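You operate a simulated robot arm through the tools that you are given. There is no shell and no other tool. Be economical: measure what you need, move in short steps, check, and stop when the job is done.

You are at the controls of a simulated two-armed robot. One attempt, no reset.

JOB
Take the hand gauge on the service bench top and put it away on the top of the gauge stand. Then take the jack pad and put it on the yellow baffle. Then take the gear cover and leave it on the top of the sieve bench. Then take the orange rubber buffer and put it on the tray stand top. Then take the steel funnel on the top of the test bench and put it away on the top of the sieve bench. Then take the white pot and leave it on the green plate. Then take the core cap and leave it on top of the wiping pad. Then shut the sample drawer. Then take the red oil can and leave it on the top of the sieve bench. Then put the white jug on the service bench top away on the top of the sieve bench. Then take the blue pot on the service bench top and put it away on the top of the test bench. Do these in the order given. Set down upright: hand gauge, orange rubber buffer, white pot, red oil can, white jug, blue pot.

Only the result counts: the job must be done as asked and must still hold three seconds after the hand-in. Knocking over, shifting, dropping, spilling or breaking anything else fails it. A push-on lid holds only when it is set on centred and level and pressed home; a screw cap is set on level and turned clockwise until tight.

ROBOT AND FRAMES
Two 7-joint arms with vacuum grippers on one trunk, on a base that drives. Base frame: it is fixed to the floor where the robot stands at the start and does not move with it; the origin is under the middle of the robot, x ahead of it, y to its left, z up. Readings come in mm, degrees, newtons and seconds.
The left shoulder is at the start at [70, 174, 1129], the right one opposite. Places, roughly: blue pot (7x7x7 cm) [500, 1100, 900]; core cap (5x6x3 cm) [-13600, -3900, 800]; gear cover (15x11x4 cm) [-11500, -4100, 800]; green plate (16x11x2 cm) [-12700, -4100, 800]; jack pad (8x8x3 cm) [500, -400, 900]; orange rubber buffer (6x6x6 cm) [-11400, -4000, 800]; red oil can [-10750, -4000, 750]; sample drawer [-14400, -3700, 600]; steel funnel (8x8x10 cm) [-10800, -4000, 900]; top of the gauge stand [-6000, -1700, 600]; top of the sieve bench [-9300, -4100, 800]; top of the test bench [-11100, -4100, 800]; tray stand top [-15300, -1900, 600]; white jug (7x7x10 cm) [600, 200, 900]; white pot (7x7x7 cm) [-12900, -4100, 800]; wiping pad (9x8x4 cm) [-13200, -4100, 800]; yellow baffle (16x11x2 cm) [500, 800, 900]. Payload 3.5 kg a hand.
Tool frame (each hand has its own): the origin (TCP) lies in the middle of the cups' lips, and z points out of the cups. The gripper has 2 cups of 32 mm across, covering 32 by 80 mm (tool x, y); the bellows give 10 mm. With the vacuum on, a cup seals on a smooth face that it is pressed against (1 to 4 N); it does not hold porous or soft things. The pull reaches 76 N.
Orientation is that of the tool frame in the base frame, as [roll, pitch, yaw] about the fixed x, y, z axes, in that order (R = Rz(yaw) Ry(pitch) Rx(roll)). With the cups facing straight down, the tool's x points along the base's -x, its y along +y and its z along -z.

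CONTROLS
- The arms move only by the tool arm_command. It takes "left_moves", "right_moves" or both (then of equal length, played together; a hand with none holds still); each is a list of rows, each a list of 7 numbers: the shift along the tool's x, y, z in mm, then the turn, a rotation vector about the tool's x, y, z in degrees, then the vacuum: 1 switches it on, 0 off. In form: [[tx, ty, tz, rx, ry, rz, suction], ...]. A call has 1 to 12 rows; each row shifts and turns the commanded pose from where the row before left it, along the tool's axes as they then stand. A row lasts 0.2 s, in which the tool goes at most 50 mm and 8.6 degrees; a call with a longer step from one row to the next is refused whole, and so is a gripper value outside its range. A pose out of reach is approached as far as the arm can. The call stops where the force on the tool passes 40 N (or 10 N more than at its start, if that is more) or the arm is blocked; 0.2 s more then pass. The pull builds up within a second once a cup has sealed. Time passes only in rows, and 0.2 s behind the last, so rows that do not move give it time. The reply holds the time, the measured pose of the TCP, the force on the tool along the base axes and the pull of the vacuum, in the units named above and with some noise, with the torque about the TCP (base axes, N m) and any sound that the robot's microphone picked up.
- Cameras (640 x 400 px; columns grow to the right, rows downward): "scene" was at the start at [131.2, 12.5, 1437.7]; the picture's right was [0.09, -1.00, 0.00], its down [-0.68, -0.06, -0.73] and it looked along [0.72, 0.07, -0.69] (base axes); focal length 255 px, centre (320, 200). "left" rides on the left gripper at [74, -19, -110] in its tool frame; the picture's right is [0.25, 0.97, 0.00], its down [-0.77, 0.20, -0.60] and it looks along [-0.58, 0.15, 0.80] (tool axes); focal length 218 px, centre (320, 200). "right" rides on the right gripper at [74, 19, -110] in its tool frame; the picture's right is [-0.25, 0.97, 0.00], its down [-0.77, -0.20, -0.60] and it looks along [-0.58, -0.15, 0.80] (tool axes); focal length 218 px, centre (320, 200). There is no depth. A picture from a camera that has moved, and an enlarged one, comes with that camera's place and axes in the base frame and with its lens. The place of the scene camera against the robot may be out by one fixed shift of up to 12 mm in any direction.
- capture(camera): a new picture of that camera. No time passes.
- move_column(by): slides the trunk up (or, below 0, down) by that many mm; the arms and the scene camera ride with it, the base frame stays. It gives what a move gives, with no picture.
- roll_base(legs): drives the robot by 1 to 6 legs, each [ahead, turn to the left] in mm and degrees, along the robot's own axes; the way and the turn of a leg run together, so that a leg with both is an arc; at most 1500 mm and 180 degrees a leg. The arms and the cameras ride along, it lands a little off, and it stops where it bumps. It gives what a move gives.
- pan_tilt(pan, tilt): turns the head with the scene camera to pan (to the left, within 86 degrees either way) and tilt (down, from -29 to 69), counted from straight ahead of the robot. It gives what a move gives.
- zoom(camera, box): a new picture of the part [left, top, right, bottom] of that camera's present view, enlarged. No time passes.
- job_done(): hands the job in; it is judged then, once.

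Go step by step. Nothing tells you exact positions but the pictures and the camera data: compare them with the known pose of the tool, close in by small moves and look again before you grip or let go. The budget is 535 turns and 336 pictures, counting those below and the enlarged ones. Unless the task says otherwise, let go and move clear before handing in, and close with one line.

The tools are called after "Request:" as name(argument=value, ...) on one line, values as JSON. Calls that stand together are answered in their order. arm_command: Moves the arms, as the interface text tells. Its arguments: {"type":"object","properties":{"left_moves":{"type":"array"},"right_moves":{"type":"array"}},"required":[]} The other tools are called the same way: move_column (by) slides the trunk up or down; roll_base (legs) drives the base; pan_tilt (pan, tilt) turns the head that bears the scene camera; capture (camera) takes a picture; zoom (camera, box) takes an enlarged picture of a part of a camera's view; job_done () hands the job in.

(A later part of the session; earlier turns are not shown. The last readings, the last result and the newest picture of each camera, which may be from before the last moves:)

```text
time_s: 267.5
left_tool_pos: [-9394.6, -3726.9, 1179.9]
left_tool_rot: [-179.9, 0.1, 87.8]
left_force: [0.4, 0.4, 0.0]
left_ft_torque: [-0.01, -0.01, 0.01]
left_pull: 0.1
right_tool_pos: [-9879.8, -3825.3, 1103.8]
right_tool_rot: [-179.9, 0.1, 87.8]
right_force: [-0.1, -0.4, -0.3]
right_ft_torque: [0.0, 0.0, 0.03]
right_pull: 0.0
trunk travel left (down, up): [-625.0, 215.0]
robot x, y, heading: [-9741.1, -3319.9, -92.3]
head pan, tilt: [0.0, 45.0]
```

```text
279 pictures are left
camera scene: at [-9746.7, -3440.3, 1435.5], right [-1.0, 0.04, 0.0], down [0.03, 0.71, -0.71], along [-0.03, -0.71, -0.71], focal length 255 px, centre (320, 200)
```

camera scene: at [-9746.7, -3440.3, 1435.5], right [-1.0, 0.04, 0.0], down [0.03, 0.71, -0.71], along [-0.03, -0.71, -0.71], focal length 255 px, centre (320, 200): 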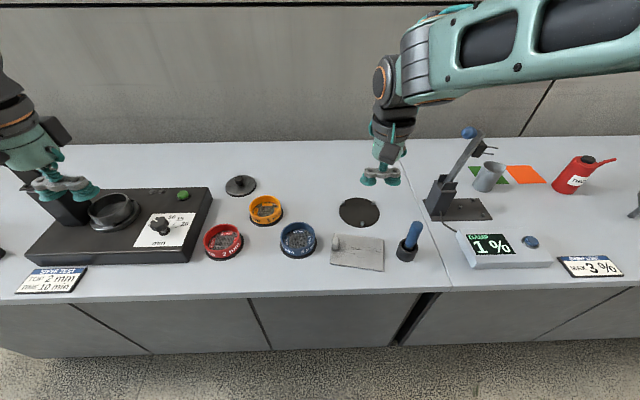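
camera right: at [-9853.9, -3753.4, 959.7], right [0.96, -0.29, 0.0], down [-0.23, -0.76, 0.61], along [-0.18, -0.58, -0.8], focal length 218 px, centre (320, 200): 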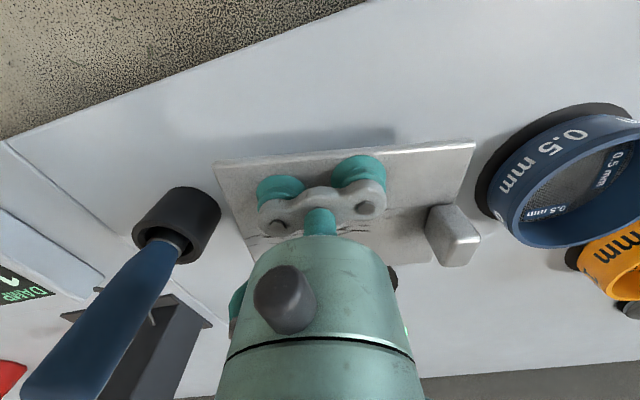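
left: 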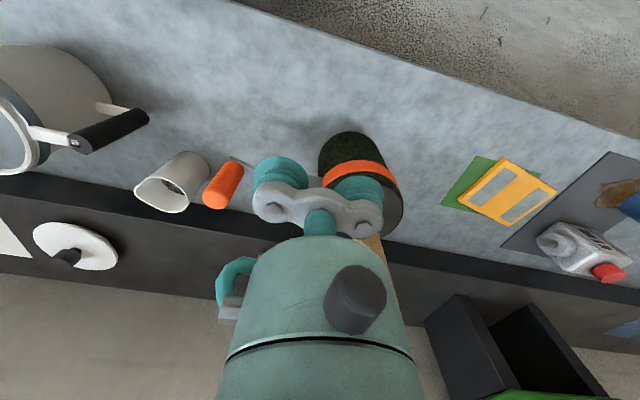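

The cover is on the sieve bench. Next is the orange rubber buffer at about [-11433,-3988], which has a stud on top; I drive there to inspect it.

Request:
roll_base(legs=[[-260, 0], [0, -87.7], [1500, 0], [60, 0], [0, 90], [310, 0]])

Request:
pan_tilt(pan=-10, tilt=45)

Request:
capture(camera="scene")

Request:
capture(camera="right")

```text
time_s: 286.4
left_tool_pos: [-10968.6, -3716.4, 1178.3]
left_tool_rot: [180.0, 0.1, 86.5]
left_force: [-0.7, 0.7, 0.1]
left_ft_torque: [0.03, 0.01, 0.02]
left_pull: 0.1
right_tool_pos: [-11455.9, -3803.9, 1103.0]
right_tool_rot: [180.0, -0.1, 86.7]
right_force: [0.3, 1.8, -0.4]
right_ft_torque: [-0.01, -0.01, 0.01]
right_pull: 0.1
trunk travel left (down, up): [-625.0, 215.0]
robot x, y, heading: [-11307.7, -3296.6, -93.3]
head pan, tilt: [0.0, 45.0]
```

```text
time_s: 287.1
left_tool_pos: [-10968.5, -3717.6, 1179.6]
left_tool_rot: [-179.9, 0.0, 86.6]
left_force: [-0.1, -0.2, -0.7]
left_ft_torque: [0.02, 0.0, 0.01]
left_pull: 0.1
right_tool_pos: [-11456.7, -3803.3, 1103.0]
right_tool_rot: [-179.9, 0.0, 86.5]
right_force: [0.1, -0.6, 0.5]
right_ft_torque: [0.02, 0.01, -0.02]
right_pull: 0.1
trunk travel left (down, up): [-625.0, 215.0]
robot x, y, heading: [-11302.7, -3295.1, -93.4]
head pan, tilt: [-10.0, 45.0]
```

```text
278 pictures are left
camera scene: at [-11329.0, -3421.7, 1435.4], right [-0.97, 0.23, 0.0], down [0.16, 0.69, -0.71], along [-0.16, -0.69, -0.71], focal length 255 px, centre (320, 200)
```

scene: 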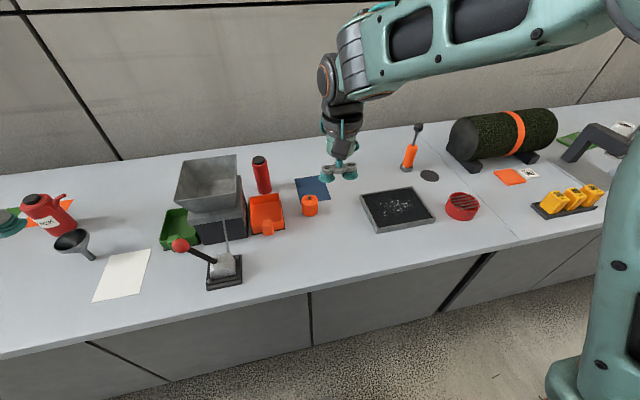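

```text
277 pictures are left
camera right: at [-11432.9, -3732.4, 1212.3], right [0.95, -0.31, 0.0], down [-0.25, -0.76, 0.6], along [-0.19, -0.57, -0.8], focal length 218 px, centre (320, 200)
```

right: 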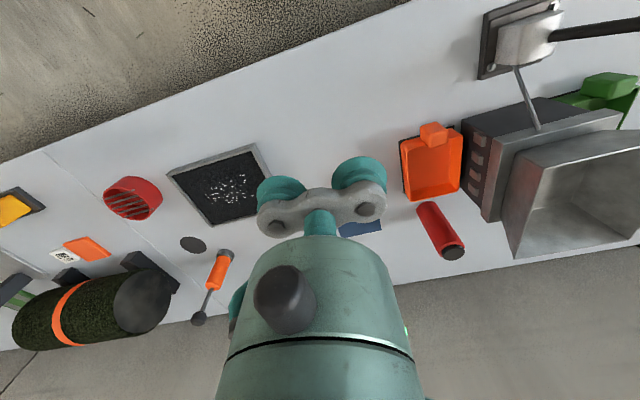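

I move forward a little and put the wrist camera above the buffer for a close look.

Request:
roll_base(legs=[[70, 0]])

Request:
arm_command(right_moves=[[-40, 0, 20, 0, 0, 0, 0], [-40, 0, 20, 0, 0, 0, 0], [-40, 0, 30, 0, 0, 0, 0], [0, 0, 40, 0, 0, 0, 0], [0, 0, 30, 0, 0, 0, 0]])

Request:
capture(camera="right")

```text
time_s: 288.1
left_tool_pos: [-10973.0, -3784.5, 1179.8]
left_tool_rot: [-180.0, 0.3, 86.7]
left_force: [0.7, -0.9, 0.4]
left_ft_torque: [-0.02, -0.04, -0.04]
left_pull: 0.1
right_tool_pos: [-11459.8, -3873.0, 1104.7]
right_tool_rot: [179.9, 0.2, 86.7]
right_force: [-0.1, -0.4, 0.1]
right_ft_torque: [-0.07, -0.01, 0.0]
right_pull: 0.1
trunk travel left (down, up): [-625.0, 215.0]
robot x, y, heading: [-11308.3, -3363.8, -93.4]
head pan, tilt: [-10.0, 45.0]
```

```text
time_s: 289.3
left_tool_pos: [-10971.2, -3786.4, 1177.9]
left_tool_rot: [180.0, 0.0, 86.7]
left_force: [-0.2, 0.4, -0.4]
left_ft_torque: [0.01, 0.0, -0.02]
left_pull: 0.0
right_tool_pos: [-11468.2, -3995.0, 962.5]
right_tool_rot: [179.9, 0.0, 86.7]
right_force: [-0.1, -0.2, 0.1]
right_ft_torque: [-0.02, 0.01, -0.03]
right_pull: 0.1
trunk travel left (down, up): [-625.0, 215.0]
robot x, y, heading: [-11310.6, -3362.7, -93.7]
head pan, tilt: [-10.0, 45.0]
```

```text
276 pictures are left
camera right: at [-11443.9, -3922.6, 1072.3], right [0.95, -0.31, 0.0], down [-0.25, -0.76, 0.6], along [-0.19, -0.57, -0.8], focal length 218 px, centre (320, 200)
```

right: 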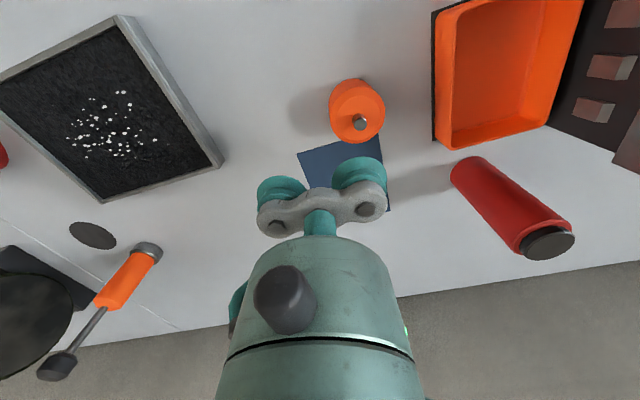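

Request:
zoom(camera="right", box=[308, 65, 404, 155])

Request:
zoom(camera="scene", box=[270, 150, 390, 250])

```text
4.44 times, centred on (356, 110) of right
camera zoom: at [-11443.9, -3922.6, 1072.3], right [0.95, -0.31, 0.0], down [-0.25, -0.76, 0.6], along [-0.19, -0.57, -0.8], focal length 970 px, centre (160, 600)
```

zoom: 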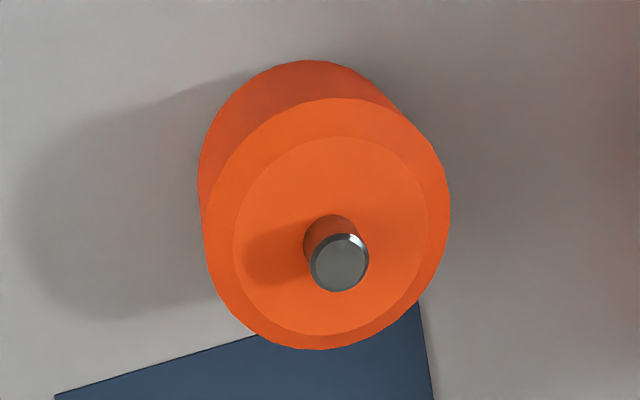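

```text
4.00 times, centred on (330, 200) of scene
camera zoom: at [-11333.0, -3492.6, 1435.4], right [-0.97, 0.23, 0.0], down [0.16, 0.69, -0.71], along [-0.16, -0.69, -0.71], focal length 1019 px, centre (280, 200)
```

zoom: 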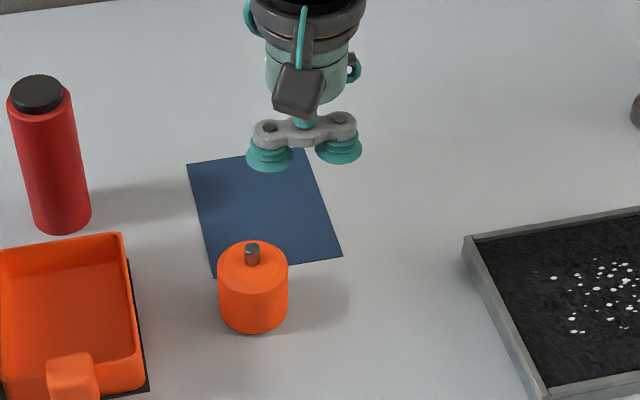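

The buffer's top has a central stud about 12 mm high with no room beside it for a cup. I'll try setting the +y cup over the stud so its lip sits on the flat ring round it.

Request:
arm_command(right_moves=[[0, 15, 30, 0, 0, 0, 0], [0, 0, 30, 0, 0, 0, 0], [0, 0, 20, 0, 0, 0, 0], [0, 0, 0, 0, 0, 0, 0]])

Request:
zoom(camera="right", box=[230, 60, 454, 200])

Request:
zoom(camera="scene", box=[280, 160, 376, 220])

```text
time_s: 290.3
left_tool_pos: [-10972.9, -3786.1, 1179.4]
left_tool_rot: [179.9, 0.1, 86.8]
left_force: [-0.5, 0.3, -0.3]
left_ft_torque: [-0.03, 0.01, 0.03]
left_pull: 0.0
right_tool_pos: [-11452.1, -3993.2, 882.4]
right_tool_rot: [179.9, 0.0, 86.7]
right_force: [0.2, 0.0, -0.1]
right_ft_torque: [0.0, 0.01, 0.01]
right_pull: 0.0
trunk travel left (down, up): [-625.0, 215.0]
robot x, y, heading: [-11310.2, -3367.2, -93.4]
head pan, tilt: [-10.0, 45.0]
```

```text
2.86 times, centred on (342, 130) of right
camera zoom: at [-11428.2, -3920.1, 991.6], right [0.95, -0.31, 0.0], down [-0.25, -0.76, 0.6], along [-0.19, -0.58, -0.8], focal length 624 px, centre (257, 400)
```

zoom: 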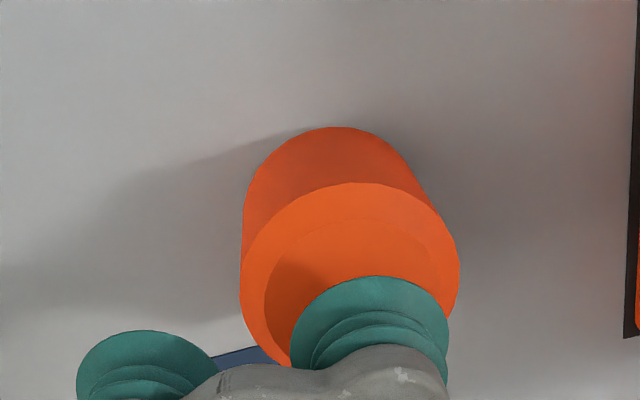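

```text
6.67 times, centred on (328, 190) of scene
camera zoom: at [-11332.7, -3491.3, 1435.5], right [-0.97, 0.23, 0.0], down [0.16, 0.69, -0.71], along [-0.16, -0.69, -0.71], focal length 1698 px, centre (267, 267)
```

zoom: 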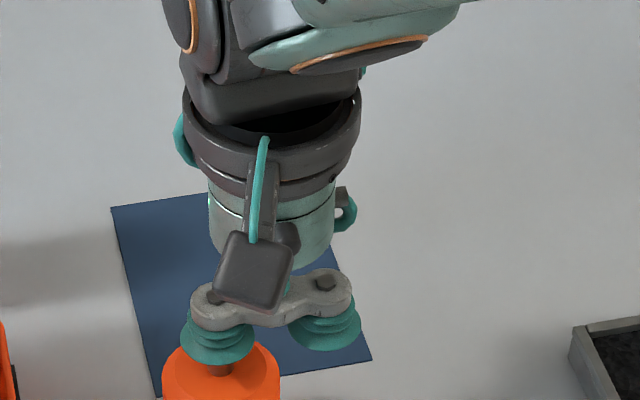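

The cup is aligned over the stud. I descend slowly with the vacuum on.

Request:
arm_command(right_moves=[[0, 0, 8, 0, 0, 0, 1], [0, 0, 5, 0, 0, 0, 1], [0, 0, 3, 0, 0, 0, 1], [0, 0, 0, 0, 0, 0, 1]])

```text
time_s: 291.3
left_tool_pos: [-10971.6, -3786.1, 1180.1]
left_tool_rot: [180.0, 0.1, 86.7]
left_force: [0.0, 0.3, -0.7]
left_ft_torque: [0.02, 0.01, 0.0]
left_pull: 0.0
right_tool_pos: [-11451.5, -3994.9, 867.8]
right_tool_rot: [180.0, 0.1, 86.8]
right_force: [0.2, 0.2, 1.1]
right_ft_torque: [0.04, 0.01, -0.01]
right_pull: 0.0
trunk travel left (down, up): [-625.0, 215.0]
robot x, y, heading: [-11310.3, -3364.2, -93.5]
head pan, tilt: [-10.0, 45.0]
```

Request:
arm_command(right_moves=[[0, 0, 2, 0, 0, 0, 1], [0, 0, 2, 0, 0, 0, 1], [0, 0, 0, 0, 0, 0, 1], [0, 0, 0, 0, 0, 0, 1]])

```text
time_s: 292.3
left_tool_pos: [-10972.5, -3787.1, 1179.2]
left_tool_rot: [180.0, 0.1, 86.7]
left_force: [-0.8, -0.6, 0.1]
left_ft_torque: [-0.02, -0.03, 0.02]
left_pull: 0.1
right_tool_pos: [-11451.5, -3993.2, 862.6]
right_tool_rot: [-180.0, 0.0, 86.7]
right_force: [-0.6, 0.0, -0.2]
right_ft_torque: [-0.06, -0.77, -0.03]
right_pull: 37.5
trunk travel left (down, up): [-625.0, 215.0]
robot x, y, heading: [-11308.3, -3368.7, -93.4]
head pan, tilt: [-10.0, 45.0]
```

It sealed with a 37.5 N pull. I lift carefully.

Request:
arm_command(right_moves=[[0, 0, -4, 0, 0, 0, 1], [0, 0, -10, 0, 0, 0, 1], [0, 0, -20, 0, 0, 0, 1], [0, 0, 0, 0, 0, 0, 1]])

Request:
zoom(camera="scene", box=[256, 130, 416, 230])

```text
time_s: 293.3
left_tool_pos: [-10972.7, -3786.3, 1179.3]
left_tool_rot: [179.9, 0.2, 86.7]
left_force: [-0.6, 0.1, 0.0]
left_ft_torque: [0.02, -0.03, 0.02]
left_pull: 0.0
right_tool_pos: [-11453.1, -3996.6, 897.2]
right_tool_rot: [180.0, 0.0, 86.7]
right_force: [0.7, 0.0, -2.1]
right_ft_torque: [-0.04, -0.79, 0.01]
right_pull: 38.2
trunk travel left (down, up): [-625.0, 215.0]
robot x, y, heading: [-11308.1, -3368.4, -93.3]
head pan, tilt: [-10.0, 45.0]
```

```text
4.00 times, centred on (336, 180) of scene
camera zoom: at [-11333.1, -3491.9, 1435.4], right [-0.97, 0.23, 0.0], down [0.16, 0.69, -0.71], along [-0.16, -0.69, -0.71], focal length 1019 px, centre (256, 280)
```

zoom: 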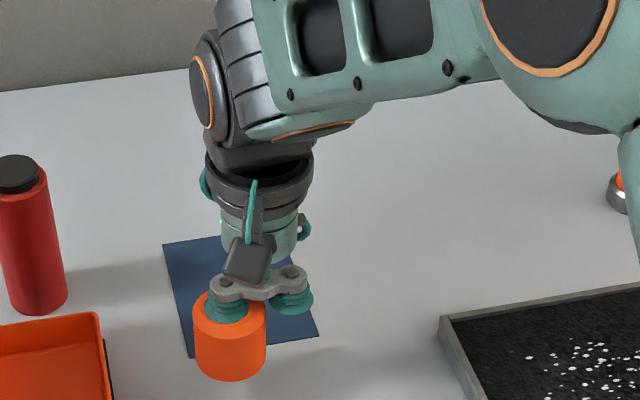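

It's held. I lift, draw in, back out and look toward the tray stand.

Request:
arm_command(right_moves=[[0, 0, -40, 0, 0, 0, 1], [0, 0, -40, 0, 0, 0, 1], [0, 0, -40, 0, 0, 0, 1], [0, 0, -40, 0, 0, 0, 1], [20, 0, -30, 0, 0, 0, 1], [40, 0, 0, 0, 0, 0, 1], [40, 0, 0, 0, 0, 0, 1], [40, 0, 0, 0, 0, 0, 1], [0, 0, 0, 0, 0, 0, 1]])

Request:
roll_base(legs=[[-350, 0], [0, -101.6]])

Request:
pan_tilt(pan=0, tilt=15)

Request:
capture(camera="scene")

```text
time_s: 295.3
left_tool_pos: [-10972.7, -3786.4, 1179.8]
left_tool_rot: [-180.0, 0.0, 86.6]
left_force: [0.6, -0.1, 0.3]
left_ft_torque: [0.01, -0.01, 0.01]
left_pull: 0.1
right_tool_pos: [-11441.0, -3857.6, 1084.4]
right_tool_rot: [-180.0, 0.0, 86.6]
right_force: [0.1, -0.4, -2.2]
right_ft_torque: [-0.01, -0.75, -0.04]
right_pull: 37.8
trunk travel left (down, up): [-625.0, 215.0]
robot x, y, heading: [-11308.5, -3367.2, -93.3]
head pan, tilt: [-10.0, 45.0]
```

```text
time_s: 301.9
left_tool_pos: [-11766.8, -3264.5, 1178.9]
left_tool_rot: [-180.0, 0.0, -14.4]
left_force: [-0.5, -0.3, 0.2]
left_ft_torque: [0.01, -0.02, 0.02]
left_pull: 0.0
right_tool_pos: [-11745.4, -2791.4, 1084.9]
right_tool_rot: [-180.0, 0.0, -14.4]
right_force: [-0.8, 0.0, -1.7]
right_ft_torque: [-0.75, 0.23, 0.02]
right_pull: 38.3
trunk travel left (down, up): [-625.0, 215.0]
robot x, y, heading: [-11285.9, -3013.7, 165.6]
head pan, tilt: [-10.0, 45.0]
```

```text
time_s: 302.8
left_tool_pos: [-11765.6, -3263.4, 1180.0]
left_tool_rot: [-180.0, 0.1, -14.4]
left_force: [1.0, -0.4, 0.2]
left_ft_torque: [0.02, 0.0, 0.04]
left_pull: 0.1
right_tool_pos: [-11744.5, -2790.9, 1085.3]
right_tool_rot: [180.0, 0.0, -14.4]
right_force: [-0.5, 0.7, -2.3]
right_ft_torque: [-0.69, 0.19, 0.01]
right_pull: 37.4
trunk travel left (down, up): [-625.0, 215.0]
robot x, y, heading: [-11289.1, -3013.2, 165.7]
head pan, tilt: [0.0, 15.0]
```

```text
270 pictures are left
camera scene: at [-11430.0, -2972.7, 1482.2], right [0.25, 0.97, 0.0], down [0.25, -0.06, -0.97], along [-0.94, 0.24, -0.26], focal length 255 px, centre (320, 200)
```

scene: 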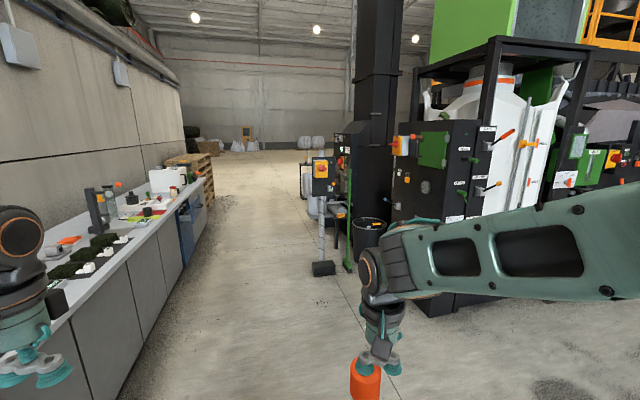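

There's a post with a control box near [-13917,-2310] in the way of a direct line. I go along y≈-3000 and look again.

Request:
roll_base(legs=[[0, 14.4], [1500, 0], [1300, 0]])

Request:
pan_tilt(pan=-35, tilt=25)

Request:
capture(camera="scene")

Request:
pan_tilt(pan=15, tilt=25)

Request:
capture(camera="scene")

```text
time_s: 317.1
left_tool_pos: [-14499.3, -3234.7, 1180.8]
left_tool_rot: [180.0, 0.0, -6.2]
left_force: [-0.3, -0.6, -0.5]
left_ft_torque: [-0.02, 0.0, 0.04]
left_pull: 0.1
right_tool_pos: [-14545.3, -2763.1, 1084.8]
right_tool_rot: [-179.9, 0.0, -6.2]
right_force: [-0.2, 0.0, -1.7]
right_ft_torque: [-0.77, 0.09, 0.01]
right_pull: 38.3
trunk travel left (down, up): [-625.0, 215.0]
robot x, y, heading: [-14058.9, -2918.1, 174.0]
head pan, tilt: [0.0, 15.0]
```

```text
time_s: 318.1
left_tool_pos: [-14499.8, -3233.4, 1179.4]
left_tool_rot: [180.0, 0.1, -6.3]
left_force: [0.3, 0.4, 0.4]
left_ft_torque: [0.0, 0.01, 0.03]
left_pull: 0.1
right_tool_pos: [-14545.4, -2763.9, 1085.1]
right_tool_rot: [-179.9, 0.0, -6.2]
right_force: [0.1, 0.4, -1.4]
right_ft_torque: [-0.75, 0.12, 0.0]
right_pull: 37.8
trunk travel left (down, up): [-625.0, 215.0]
robot x, y, heading: [-14061.5, -2917.7, 173.9]
head pan, tilt: [-35.0, 25.0]
```

```text
269 pictures are left
camera scene: at [-14183.3, -2847.3, 1466.1], right [0.66, 0.75, 0.0], down [0.32, -0.28, -0.91], along [-0.68, 0.6, -0.42], focal length 255 px, centre (320, 200)
```

scene: 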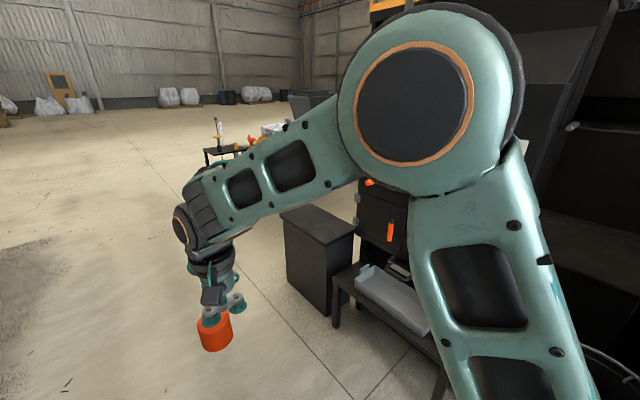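

```text
time_s: 319.3
left_tool_pos: [-14497.9, -3233.6, 1180.2]
left_tool_rot: [-180.0, 0.2, -6.2]
left_force: [-0.2, -0.2, 0.5]
left_ft_torque: [-0.02, -0.02, -0.03]
left_pull: 0.0
right_tool_pos: [-14544.6, -2762.8, 1085.3]
right_tool_rot: [179.9, 0.0, -6.1]
right_force: [0.0, -0.1, -1.2]
right_ft_torque: [-0.78, 0.12, 0.02]
right_pull: 37.8
trunk travel left (down, up): [-625.0, 215.0]
robot x, y, heading: [-14061.3, -2918.8, 174.1]
head pan, tilt: [15.0, 25.0]
```

```text
268 pictures are left
camera scene: at [-14205.1, -2921.9, 1466.0], right [-0.15, 0.99, 0.0], down [0.42, 0.06, -0.91], along [-0.9, -0.14, -0.42], focal length 255 px, centre (320, 200)
```

scene: 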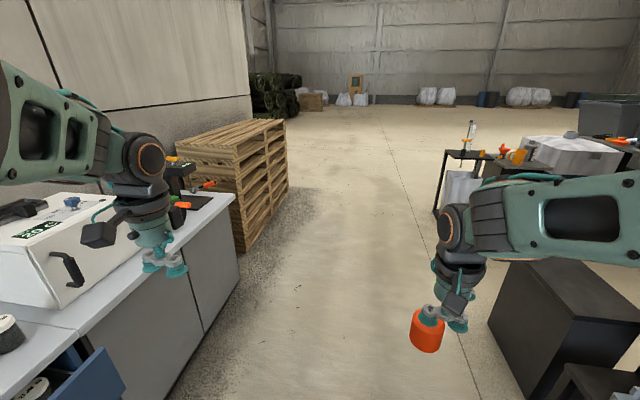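

The black box at [-15309,-1898] is the tray stand. I go around to face it from the -y side.

Request:
roll_base(legs=[[0, 7], [1390, 0], [0, -91], [330, 0]])

Request:
pan_tilt(pan=-5, tilt=45)

Request:
capture(camera="scene")

```text
time_s: 332.5
left_tool_pos: [-15859.0, -2252.8, 1180.0]
left_tool_rot: [-179.9, 0.1, -87.1]
left_force: [-0.7, 0.5, 0.6]
left_ft_torque: [-0.01, 0.04, 0.0]
left_pull: 0.1
right_tool_pos: [-15400.7, -2131.7, 1084.7]
right_tool_rot: [180.0, 0.0, -87.3]
right_force: [0.4, 0.1, -1.4]
right_ft_torque: [-0.04, 0.76, 0.0]
right_pull: 38.3
trunk travel left (down, up): [-625.0, 215.0]
robot x, y, heading: [-15478.6, -2632.0, 92.7]
head pan, tilt: [15.0, 25.0]
```

```text
time_s: 333.3
left_tool_pos: [-15859.4, -2252.3, 1179.4]
left_tool_rot: [180.0, 0.1, -87.2]
left_force: [0.1, -0.2, 0.5]
left_ft_torque: [0.0, 0.01, 0.01]
left_pull: 0.1
right_tool_pos: [-15401.1, -2132.3, 1086.5]
right_tool_rot: [-179.9, 0.0, -87.3]
right_force: [-0.4, 0.0, -1.0]
right_ft_torque: [-0.04, 0.76, -0.01]
right_pull: 37.9
trunk travel left (down, up): [-625.0, 215.0]
robot x, y, heading: [-15480.7, -2630.3, 92.9]
head pan, tilt: [-5.0, 45.0]
```

```text
267 pictures are left
camera scene: at [-15479.4, -2497.2, 1435.5], right [1.0, -0.04, 0.0], down [-0.03, -0.71, -0.71], along [0.03, 0.71, -0.71], focal length 255 px, centre (320, 200)
```

scene: 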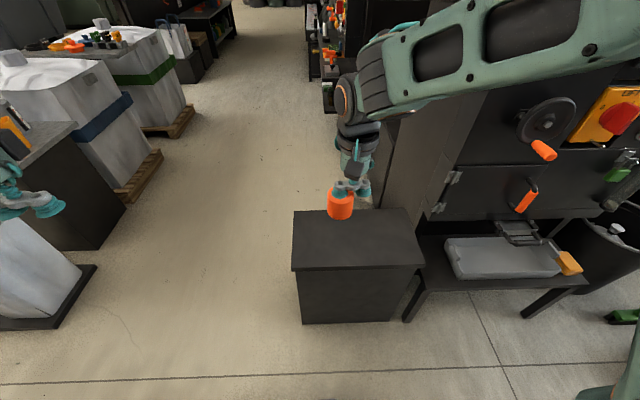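

The stand top spans x -15563..-15086 and y -2028..-1750. I'll advance 120 mm and put the buffer at about [-15400,-1920].

Request:
roll_base(legs=[[120, 0]])

Request:
arm_command(right_moves=[[-30, -12, 0, 0, 0, 0, 1], [-30, -12, 0, 0, 0, 0, 1], [-30, -12, 20, 0, 0, 0, 1], [0, 0, 45, 0, 0, 0, 1], [0, 0, 45, 0, 0, 0, 1], [0, 0, 45, 0, 0, 0, 1], [0, 0, 45, 0, 0, 0, 1], [0, 0, 45, 0, 0, 0, 1], [0, 0, 45, 0, 0, 0, 1], [0, 0, 40, 0, 0, 0, 1], [0, 0, 0, 0, 0, 0, 1]])

Request:
capture(camera="scene")

Request:
capture(camera="right")

```text
time_s: 334.6
left_tool_pos: [-15863.9, -2130.0, 1179.9]
left_tool_rot: [-180.0, 0.2, -87.3]
left_force: [0.2, -0.6, -0.2]
left_ft_torque: [0.0, 0.03, 0.01]
left_pull: 0.1
right_tool_pos: [-15406.8, -2010.8, 1084.8]
right_tool_rot: [180.0, 0.1, -87.3]
right_force: [0.8, -0.2, -1.6]
right_ft_torque: [-0.07, 0.73, 0.01]
right_pull: 38.2
trunk travel left (down, up): [-625.0, 215.0]
robot x, y, heading: [-15483.3, -2512.1, 92.9]
head pan, tilt: [-5.0, 45.0]
```

```text
time_s: 337.0
left_tool_pos: [-15866.5, -2128.7, 1179.7]
left_tool_rot: [-180.0, 0.3, -87.2]
left_force: [1.0, 0.3, -0.1]
left_ft_torque: [0.0, 0.03, -0.03]
left_pull: 0.0
right_tool_pos: [-15376.2, -1915.3, 756.1]
right_tool_rot: [-180.0, 0.0, -87.2]
right_force: [-0.3, -0.7, -1.5]
right_ft_torque: [-0.05, 0.76, -0.01]
right_pull: 37.5
trunk travel left (down, up): [-625.0, 215.0]
robot x, y, heading: [-15483.7, -2513.5, 92.5]
head pan, tilt: [-5.0, 45.0]
```

```text
266 pictures are left
camera scene: at [-15485.1, -2375.4, 1435.5], right [1.0, -0.04, 0.0], down [-0.03, -0.71, -0.71], along [0.03, 0.71, -0.71], focal length 255 px, centre (320, 200)
```

scene: 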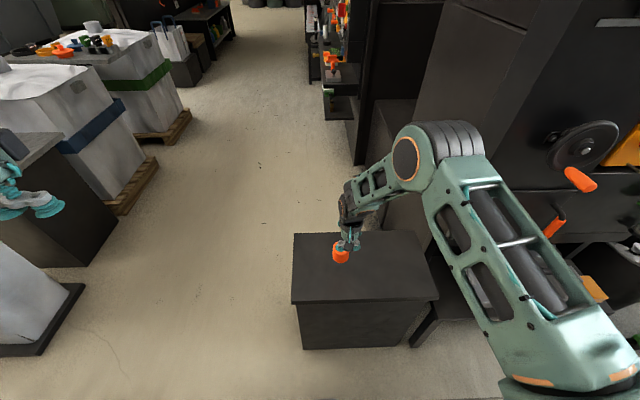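

```text
265 pictures are left
camera right: at [-15391.7, -1989.9, 864.8], right [-0.98, 0.21, 0.0], down [0.16, 0.78, 0.61], along [0.12, 0.59, -0.8], focal length 218 px, centre (320, 200)
```

right: 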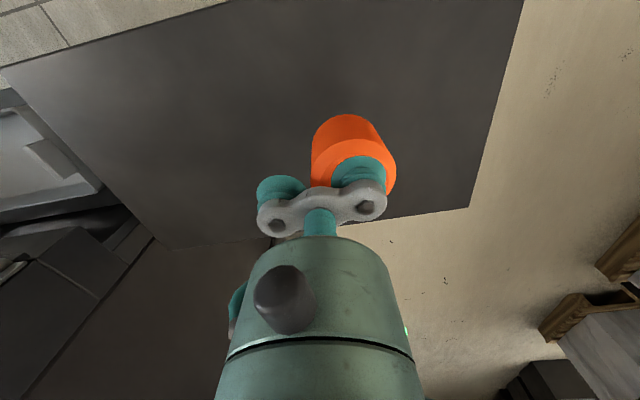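

The buffer is above the clear stand top. I lower in small steps.

Request:
arm_command(right_moves=[[0, 0, 20, 0, 0, 0, 1], [0, 0, 12, 0, 0, 0, 1], [0, 0, 4, 0, 0, 0, 1], [0, 0, 4, 0, 0, 0, 1], [0, 0, 0, 0, 0, 0, 1]])

Request:
zoom(camera="right", box=[240, 60, 464, 200])

```text
time_s: 338.2
left_tool_pos: [-15864.3, -2129.3, 1180.2]
left_tool_rot: [-180.0, 0.1, -87.2]
left_force: [0.4, 0.4, -0.4]
left_ft_torque: [-0.01, 0.03, -0.01]
left_pull: 0.0
right_tool_pos: [-15374.5, -1916.8, 716.5]
right_tool_rot: [180.0, 0.0, -87.3]
right_force: [-0.6, -0.8, -1.5]
right_ft_torque: [-0.01, 0.77, 0.0]
right_pull: 37.7
trunk travel left (down, up): [-625.0, 215.0]
robot x, y, heading: [-15483.6, -2511.7, 92.9]
head pan, tilt: [-5.0, 45.0]
```

```text
2.86 times, centred on (352, 130) of right
camera zoom: at [-15390.5, -1991.3, 825.2], right [-0.98, 0.21, 0.0], down [0.16, 0.78, 0.6], along [0.12, 0.59, -0.8], focal length 624 px, centre (229, 400)
```

zoom: 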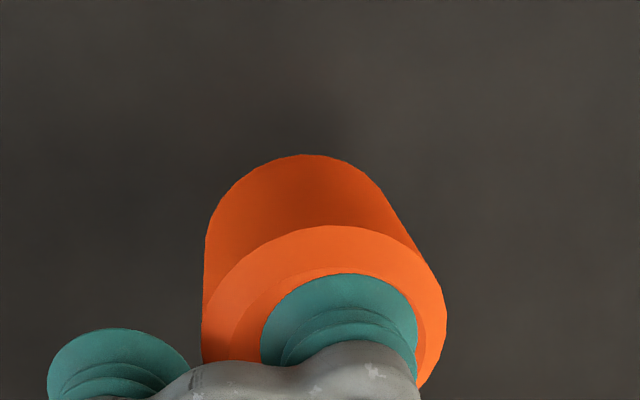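

Request:
arm_command(right_moves=[[0, 0, 8, 0, 0, 0, 1], [0, 0, 4, 0, 0, 0, 1], [0, 0, 3, 0, 0, 0, 1], [0, 0, 0, 0, 0, 0, 1]])

Request:
zoom(camera="right", box=[240, 60, 464, 200])

```text
time_s: 339.2
left_tool_pos: [-15865.4, -2130.4, 1179.0]
left_tool_rot: [180.0, 0.0, -87.3]
left_force: [-0.5, -0.4, 0.4]
left_ft_torque: [-0.03, 0.01, 0.02]
left_pull: 0.0
right_tool_pos: [-15374.8, -1918.4, 700.3]
right_tool_rot: [179.9, 0.0, -87.3]
right_force: [0.0, 0.0, -1.7]
right_ft_torque: [-0.03, 0.73, -0.04]
right_pull: 38.1
trunk travel left (down, up): [-625.0, 215.0]
robot x, y, heading: [-15482.4, -2508.3, 92.7]
head pan, tilt: [-5.0, 45.0]
```

```text
2.86 times, centred on (352, 130) of right
camera zoom: at [-15390.1, -1992.4, 809.3], right [-0.98, 0.21, 0.0], down [0.16, 0.78, 0.6], along [0.12, 0.59, -0.8], focal length 624 px, centre (229, 400)
```

zoom: 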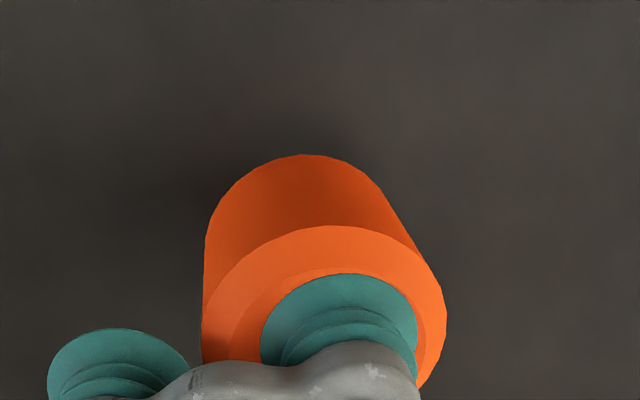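

Request:
arm_command(right_moves=[[0, 0, 5, 0, 0, 0, 1], [0, 0, 4, 0, 0, 0, 1], [0, 0, 3, 0, 0, 0, 1], [0, 0, 0, 0, 0, 0, 1]])

```text
time_s: 340.2
left_tool_pos: [-15864.8, -2130.4, 1179.9]
left_tool_rot: [-180.0, 0.0, -87.3]
left_force: [-0.7, -0.3, -0.8]
left_ft_torque: [0.0, -0.01, 0.01]
left_pull: 0.0
right_tool_pos: [-15374.5, -1918.8, 687.7]
right_tool_rot: [179.9, 0.0, -87.3]
right_force: [-0.3, -0.4, -1.6]
right_ft_torque: [-0.08, 0.79, -0.03]
right_pull: 37.9
trunk travel left (down, up): [-625.0, 215.0]
robot x, y, heading: [-15483.9, -2507.9, 92.7]
head pan, tilt: [-5.0, 45.0]
```

Request:
arm_command(right_moves=[[0, 0, 3, 0, 0, 0, 1], [0, 0, 3, 0, 0, 0, 1], [0, 0, 0, 0, 0, 0, 1]])

Request:
zoom(camera="right", box=[240, 60, 464, 200])

```text
time_s: 341.0
left_tool_pos: [-15865.2, -2129.9, 1179.5]
left_tool_rot: [180.0, 0.2, -87.3]
left_force: [-0.2, 0.4, -0.2]
left_ft_torque: [-0.01, 0.0, 0.01]
left_pull: 0.0
right_tool_pos: [-15375.1, -1918.3, 682.1]
right_tool_rot: [180.0, -0.1, -87.3]
right_force: [-0.1, 0.2, -1.6]
right_ft_torque: [0.01, 0.76, 0.02]
right_pull: 38.2
trunk travel left (down, up): [-625.0, 215.0]
robot x, y, heading: [-15486.8, -2510.1, 92.8]
head pan, tilt: [-5.0, 45.0]
```

```text
2.86 times, centred on (352, 130) of right
camera zoom: at [-15390.4, -1991.8, 791.4], right [-0.98, 0.21, 0.0], down [0.16, 0.78, 0.6], along [0.12, 0.59, -0.8], focal length 624 px, centre (229, 400)
```

zoom: 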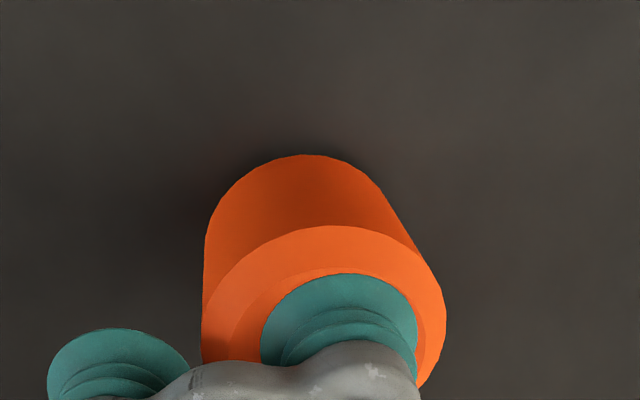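

The shadow has closed in further. I keep stepping down.

Request:
arm_command(right_moves=[[0, 0, 3, 0, 0, 0, 1], [0, 0, 3, 0, 0, 0, 1], [0, 0, 0, 0, 0, 0, 1]])

```text
time_s: 341.8
left_tool_pos: [-15864.2, -2131.0, 1180.7]
left_tool_rot: [-180.0, 0.2, -87.3]
left_force: [0.7, -0.6, -0.7]
left_ft_torque: [0.01, -0.05, 0.01]
left_pull: 0.1
right_tool_pos: [-15375.0, -1918.8, 678.4]
right_tool_rot: [-179.9, 0.5, -87.4]
right_force: [8.1, 0.9, 25.6]
right_ft_torque: [-0.19, 1.24, -0.01]
right_pull: 37.6
trunk travel left (down, up): [-625.0, 215.0]
robot x, y, heading: [-15486.5, -2510.7, 92.8]
head pan, tilt: [-5.0, 45.0]
```

Contact. I ease back 2 mm, release and retreat.

Request:
arm_command(right_moves=[[0, 0, -3, 0, 0, 0, 1], [0, 0, 0, 0, 0, 0, 0], [0, 0, 0, 0, 0, 0, 0], [0, 0, 0, 0, 0, 0, 0], [0, 0, -2, 0, 0, 0, 0], [0, 0, -5, 0, 0, 0, 0], [0, 0, -15, 0, 0, 0, 0], [0, 0, -45, 0, 0, 0, 0], [0, 0, -45, 0, 0, 0, 0], [0, 0, -45, 0, 0, 0, 0], [0, 0, -45, 0, 0, 0, 0], [0, 0, -45, 0, 0, 0, 0]])

Request:
zoom(camera="scene", box=[256, 190, 416, 290])

```text
time_s: 344.4
left_tool_pos: [-15865.4, -2130.3, 1179.8]
left_tool_rot: [-180.0, 0.2, -87.3]
left_force: [0.1, 1.0, 0.1]
left_ft_torque: [0.01, -0.01, 0.04]
left_pull: 0.1
right_tool_pos: [-15375.7, -1921.0, 928.4]
right_tool_rot: [180.0, 0.2, -87.2]
right_force: [0.1, -0.9, 0.3]
right_ft_torque: [-0.02, 0.0, 0.01]
right_pull: 0.1
trunk travel left (down, up): [-625.0, 215.0]
robot x, y, heading: [-15483.1, -2514.0, 92.7]
head pan, tilt: [-5.0, 45.0]
```

```text
4.00 times, centred on (336, 240) of scene
camera zoom: at [-15485.1, -2376.4, 1435.5], right [1.0, -0.04, 0.0], down [-0.03, -0.71, -0.71], along [0.03, 0.71, -0.71], focal length 1019 px, centre (256, 40)
```

zoom: 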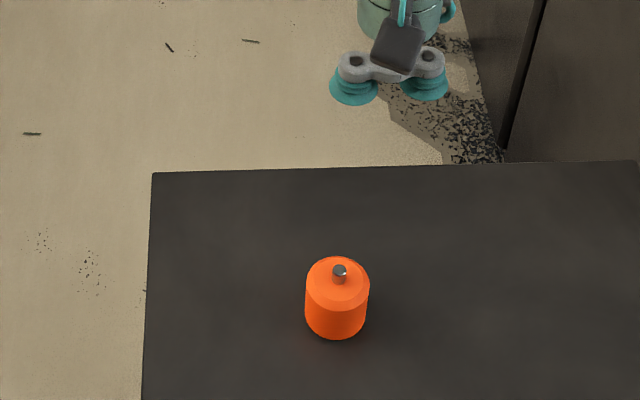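

The buffer stands on the tray stand. Next is the steel funnel on the test bench, so I raise the arm and drive back.

Request:
arm_command(right_moves=[[40, 0, -45, 0, 0, 0, 0], [40, 0, -45, 0, 0, 0, 0], [30, 0, -45, 0, 0, 0, 0], [0, 0, -30, 0, 0, 0, 0]])

Request:
roll_base(legs=[[-590, 0], [0, -92.7], [1500, 0], [1500, 0], [1500, 0]])

```text
refused: row 1 steps farther than a row can; nothing moved
```

```text
time_s: 372.4
left_tool_pos: [-10619.9, -2760.7, 1179.2]
left_tool_rot: [180.0, 0.0, -179.0]
left_force: [-0.3, 0.3, -0.3]
left_ft_torque: [0.01, 0.03, -0.02]
left_pull: 0.1
right_tool_pos: [-10426.0, -3254.9, 926.6]
right_tool_rot: [-179.9, 0.0, -179.0]
right_force: [-0.4, 0.1, -0.7]
right_ft_torque: [0.02, 0.02, 0.0]
right_pull: 0.2
trunk travel left (down, up): [-625.0, 215.0]
robot x, y, heading: [-11016.1, -3129.3, 0.9]
head pan, tilt: [-5.0, 45.0]
```

The arm move was refused but the drive went fine. I raise the arm now, then turn to face the funnel.

Request:
arm_command(right_moves=[[25, 0, -40, 0, 0, 0, 0], [25, 0, -40, 0, 0, 0, 0], [25, 0, -40, 0, 0, 0, 0], [25, 0, -40, 0, 0, 0, 0], [20, 0, -20, 0, 0, 0, 0]])

Request:
roll_base(legs=[[330, 0], [0, -91], [110, 0]])

Request:
pan_tilt(pan=0, tilt=40)

Request:
capture(camera="scene")

Request:
capture(camera="right")

```text
time_s: 373.6
left_tool_pos: [-10621.4, -2758.9, 1179.6]
left_tool_rot: [-180.0, 0.1, -179.0]
left_force: [0.1, 0.2, -0.9]
left_ft_torque: [0.01, -0.02, -0.02]
left_pull: 0.1
right_tool_pos: [-10548.1, -3255.8, 1107.0]
right_tool_rot: [-180.0, 0.0, -179.0]
right_force: [-0.1, 0.2, 0.2]
right_ft_torque: [-0.03, -0.03, 0.0]
right_pull: 0.1
trunk travel left (down, up): [-625.0, 215.0]
robot x, y, heading: [-11012.5, -3128.3, 1.0]
head pan, tilt: [-5.0, 45.0]
```

```text
time_s: 380.4
left_tool_pos: [-10310.5, -3623.4, 1179.0]
left_tool_rot: [-179.9, 0.2, 91.8]
left_force: [-1.1, -0.3, 0.2]
left_ft_torque: [0.0, 0.02, -0.02]
left_pull: 0.1
right_tool_pos: [-10805.6, -3703.4, 1106.8]
right_tool_rot: [-179.9, 0.1, 91.7]
right_force: [0.4, 0.3, -0.4]
right_ft_torque: [0.03, -0.03, -0.02]
right_pull: 0.1
trunk travel left (down, up): [-625.0, 215.0]
robot x, y, heading: [-10686.6, -3235.0, -88.4]
head pan, tilt: [-5.0, 45.0]
```

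```text
time_s: 381.0
left_tool_pos: [-10310.3, -3625.0, 1178.8]
left_tool_rot: [180.0, 0.1, 91.8]
left_force: [-0.4, 0.2, 0.0]
left_ft_torque: [0.0, -0.01, 0.03]
left_pull: 0.2
right_tool_pos: [-10805.2, -3705.2, 1106.8]
right_tool_rot: [-180.0, 0.0, 91.7]
right_force: [0.7, 0.6, 0.1]
right_ft_torque: [-0.01, 0.01, 0.0]
right_pull: 0.1
trunk travel left (down, up): [-625.0, 215.0]
robot x, y, heading: [-10684.7, -3236.1, -88.2]
head pan, tilt: [0.0, 40.0]
```

```text
260 pictures are left
camera scene: at [-10681.1, -3367.9, 1442.6], right [-1.0, -0.03, 0.0], down [-0.02, 0.64, -0.77], along [0.02, -0.76, -0.64], focal length 255 px, centre (320, 200)
```

scene: 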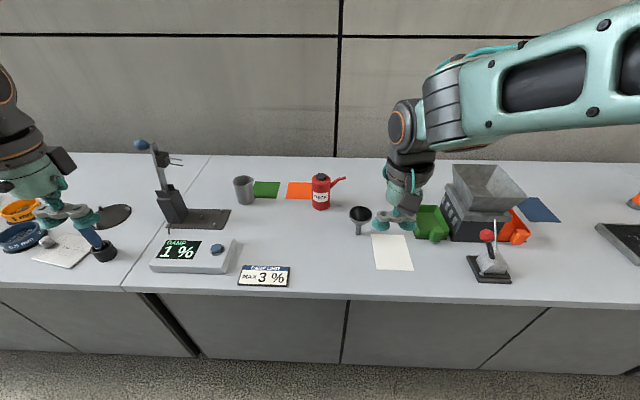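

```text
259 pictures are left
camera right: at [-10788.6, -3630.6, 1215.6], right [0.97, -0.22, 0.0], down [-0.18, -0.78, 0.6], along [-0.13, -0.59, -0.8], focal length 218 px, centre (320, 200)
```

right: 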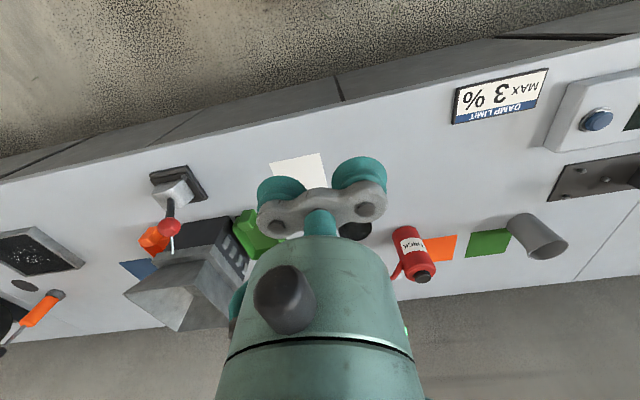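

The funnel stands bowl-up at about [-10795,-3930]. I zoom in on it and on the oil can.

Request:
zoom(camera="scene", box=[290, 160, 410, 245])

Request:
roll_base(legs=[[125, 0]])

Request:
arm_command(right_moves=[[0, -45, 0, 0, 0, 0, 0], [0, -45, 10, 0, 0, 0, 0], [0, -45, 20, 0, 0, 0, 0]])

Request:
capture(camera="right")

```text
4.71 times, centred on (350, 202) of scene
camera zoom: at [-10681.1, -3367.9, 1442.6], right [-1.0, -0.03, 0.0], down [-0.02, 0.64, -0.77], along [0.02, -0.76, -0.64], focal length 1198 px, centre (179, 188)
```

zoom: 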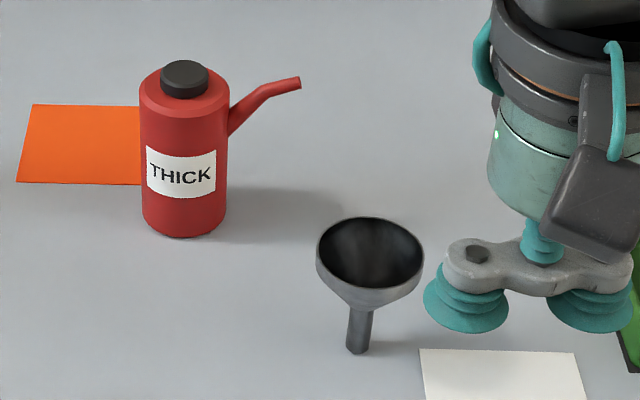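

```text
time_s: 382.3
left_tool_pos: [-10306.0, -3749.9, 1181.3]
left_tool_rot: [180.0, 0.3, 91.9]
left_force: [0.3, 1.0, -0.1]
left_ft_torque: [0.0, -0.03, -0.02]
left_pull: 0.0
right_tool_pos: [-10801.1, -3831.3, 1107.9]
right_tool_rot: [180.0, 0.1, 91.8]
right_force: [-0.1, -1.1, 0.5]
right_ft_torque: [0.03, 0.01, -0.01]
right_pull: 0.1
trunk travel left (down, up): [-625.0, 215.0]
robot x, y, heading: [-10679.5, -3365.0, -88.1]
head pan, tilt: [0.0, 40.0]
```

```text
time_s: 383.1
left_tool_pos: [-10306.0, -3751.3, 1179.3]
left_tool_rot: [179.9, 0.1, 91.9]
left_force: [0.4, -0.4, -0.4]
left_ft_torque: [0.02, -0.03, 0.0]
left_pull: 0.0
right_tool_pos: [-10937.6, -3842.0, 1077.1]
right_tool_rot: [179.9, 0.0, 91.9]
right_force: [-0.8, 0.3, -0.3]
right_ft_torque: [0.01, -0.03, 0.0]
right_pull: 0.1
trunk travel left (down, up): [-625.0, 215.0]
robot x, y, heading: [-10678.5, -3365.9, -88.2]
head pan, tilt: [0.0, 40.0]
```

```text
257 pictures are left
camera right: at [-10920.7, -3767.7, 1185.9], right [0.98, -0.22, 0.0], down [-0.18, -0.78, 0.6], along [-0.13, -0.59, -0.8], focal length 218 px, centre (320, 200)
```

right: 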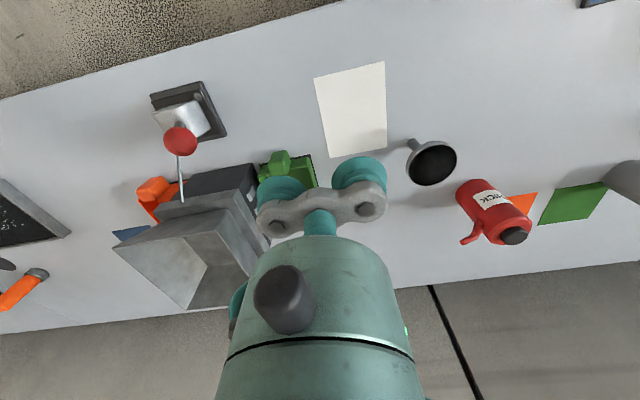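

The funnel stands on its stem with an open bowl; its rim centre is about [-10792,-3951,898]. I bring the wrist camera over it to see inside.

Request:
arm_command(right_moves=[[-37, 32, 0, 0, 0, 0, 0], [-37, 33, 0, 0, 0, 0, 0], [-37, 33, 0, 0, 0, 0, 0], [-38, 33, 0, 0, 0, 0, 0], [0, 0, 40, 0, 0, 0, 0], [0, 0, 40, 0, 0, 0, 0], [0, 0, 30, 0, 0, 0, 0], [0, 0, 0, 0, 0, 0, 0]])

Request:
zoom(camera="right", box=[220, 40, 444, 180])

```text
refused: row 4 steps farther than a row can; nothing moved
```

```text
2.86 times, centred on (332, 110) of right
camera zoom: at [-10920.7, -3767.7, 1185.9], right [0.98, -0.22, 0.0], down [-0.18, -0.78, 0.6], along [-0.13, -0.59, -0.8], focal length 624 px, centre (286, 457)
```

zoom: 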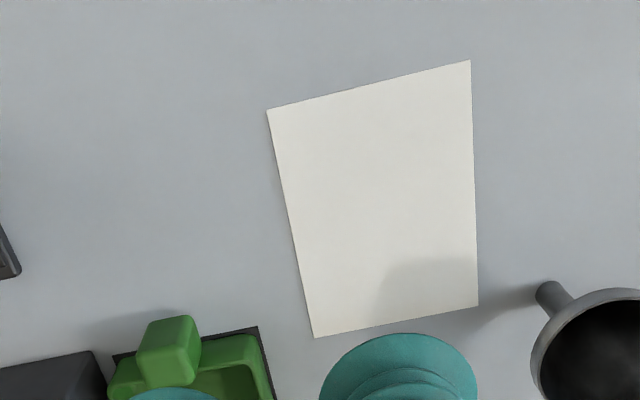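

Request:
arm_command(right_moves=[[-30, 26, 0, 0, 0, 0, 0], [-30, 26, 0, 0, 0, 0, 0], [-30, 26, 0, 0, 0, 0, 0], [-30, 26, 0, 0, 0, 0, 0], [-29, 27, 0, 0, 0, 0, 0], [0, 0, 40, 0, 0, 0, 0], [0, 0, 40, 0, 0, 0, 0], [0, 0, 30, 0, 0, 0, 0], [0, 0, 0, 0, 0, 0, 0]])

Request:
zoom(camera="right", box=[220, 40, 444, 180])

```text
time_s: 385.1
left_tool_pos: [-10304.6, -3750.0, 1179.7]
left_tool_rot: [180.0, 0.2, 91.8]
left_force: [0.2, 0.6, 0.0]
left_ft_torque: [-0.03, 0.02, -0.02]
left_pull: 0.1
right_tool_pos: [-10798.3, -3978.9, 965.4]
right_tool_rot: [-180.0, 0.2, 92.0]
right_force: [0.4, 0.7, -0.7]
right_ft_torque: [-0.01, 0.0, 0.0]
right_pull: 0.1
trunk travel left (down, up): [-625.0, 215.0]
robot x, y, heading: [-10677.8, -3363.4, -87.8]
head pan, tilt: [0.0, 40.0]
```

```text
2.86 times, centred on (332, 110) of right
camera zoom: at [-10782.4, -3904.9, 1074.2], right [0.98, -0.22, 0.0], down [-0.18, -0.78, 0.61], along [-0.13, -0.59, -0.8], focal length 624 px, centre (286, 457)
```

zoom: 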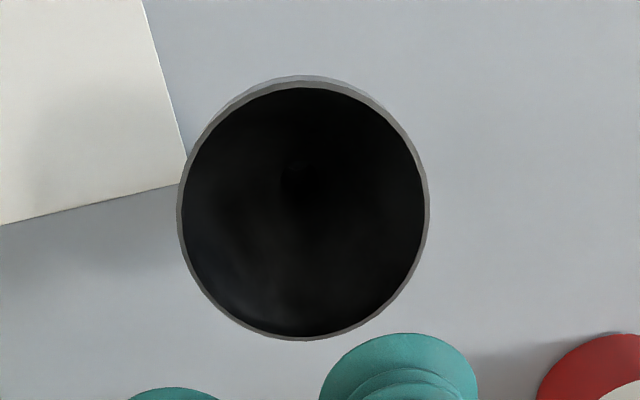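

The rim centre is about [-10788,-3954,890], about 70 mm across. The small stud sealed readily, so I'll try both cups centred over the rim.

Request:
arm_command(right_moves=[[25, 11, 0, 0, 0, 0, 0], [0, 0, 30, 0, 0, 0, 0], [0, 0, 20, 0, 0, 0, 0], [0, 0, 0, 0, 0, 0, 0]])

Request:
zoom(camera="scene", box=[310, 190, 470, 290])

Request:
zoom(camera="right", box=[220, 80, 444, 220])

```text
time_s: 386.1
left_tool_pos: [-10305.5, -3749.8, 1180.1]
left_tool_rot: [180.0, 0.2, 91.8]
left_force: [0.8, 0.4, 0.0]
left_ft_torque: [0.0, -0.01, 0.01]
left_pull: 0.1
right_tool_pos: [-10788.8, -3956.1, 915.5]
right_tool_rot: [180.0, 0.1, 91.9]
right_force: [-0.1, -0.2, 0.0]
right_ft_torque: [0.0, 0.03, 0.03]
right_pull: 0.1
trunk travel left (down, up): [-625.0, 215.0]
robot x, y, heading: [-10679.8, -3361.5, -87.8]
head pan, tilt: [0.0, 40.0]
```

```text
4.00 times, centred on (390, 240) of scene
camera zoom: at [-10676.5, -3493.3, 1442.8], right [-1.0, -0.03, 0.0], down [-0.02, 0.64, -0.77], along [0.03, -0.77, -0.64], focal length 1019 px, centre (40, 40)
```

zoom: 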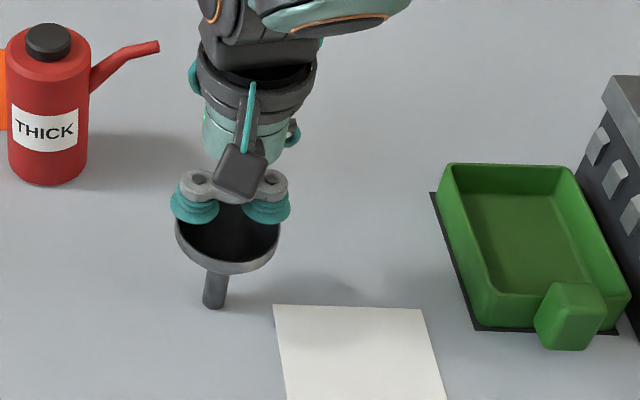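

```text
2.86 times, centred on (332, 150) of right
camera zoom: at [-10771.4, -3880.6, 1025.4], right [0.98, -0.22, 0.0], down [-0.18, -0.78, 0.61], along [-0.13, -0.59, -0.8], focal length 624 px, centre (286, 343)
```

zoom: 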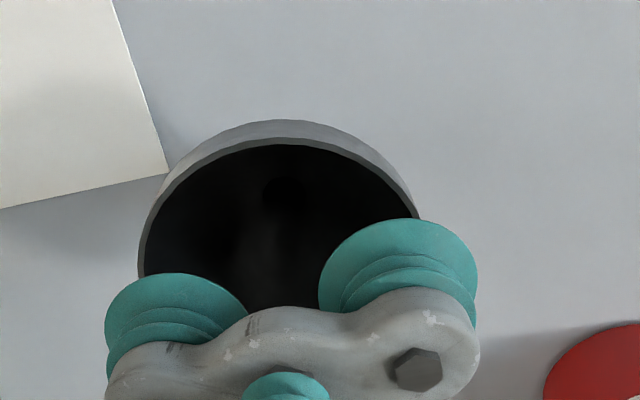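

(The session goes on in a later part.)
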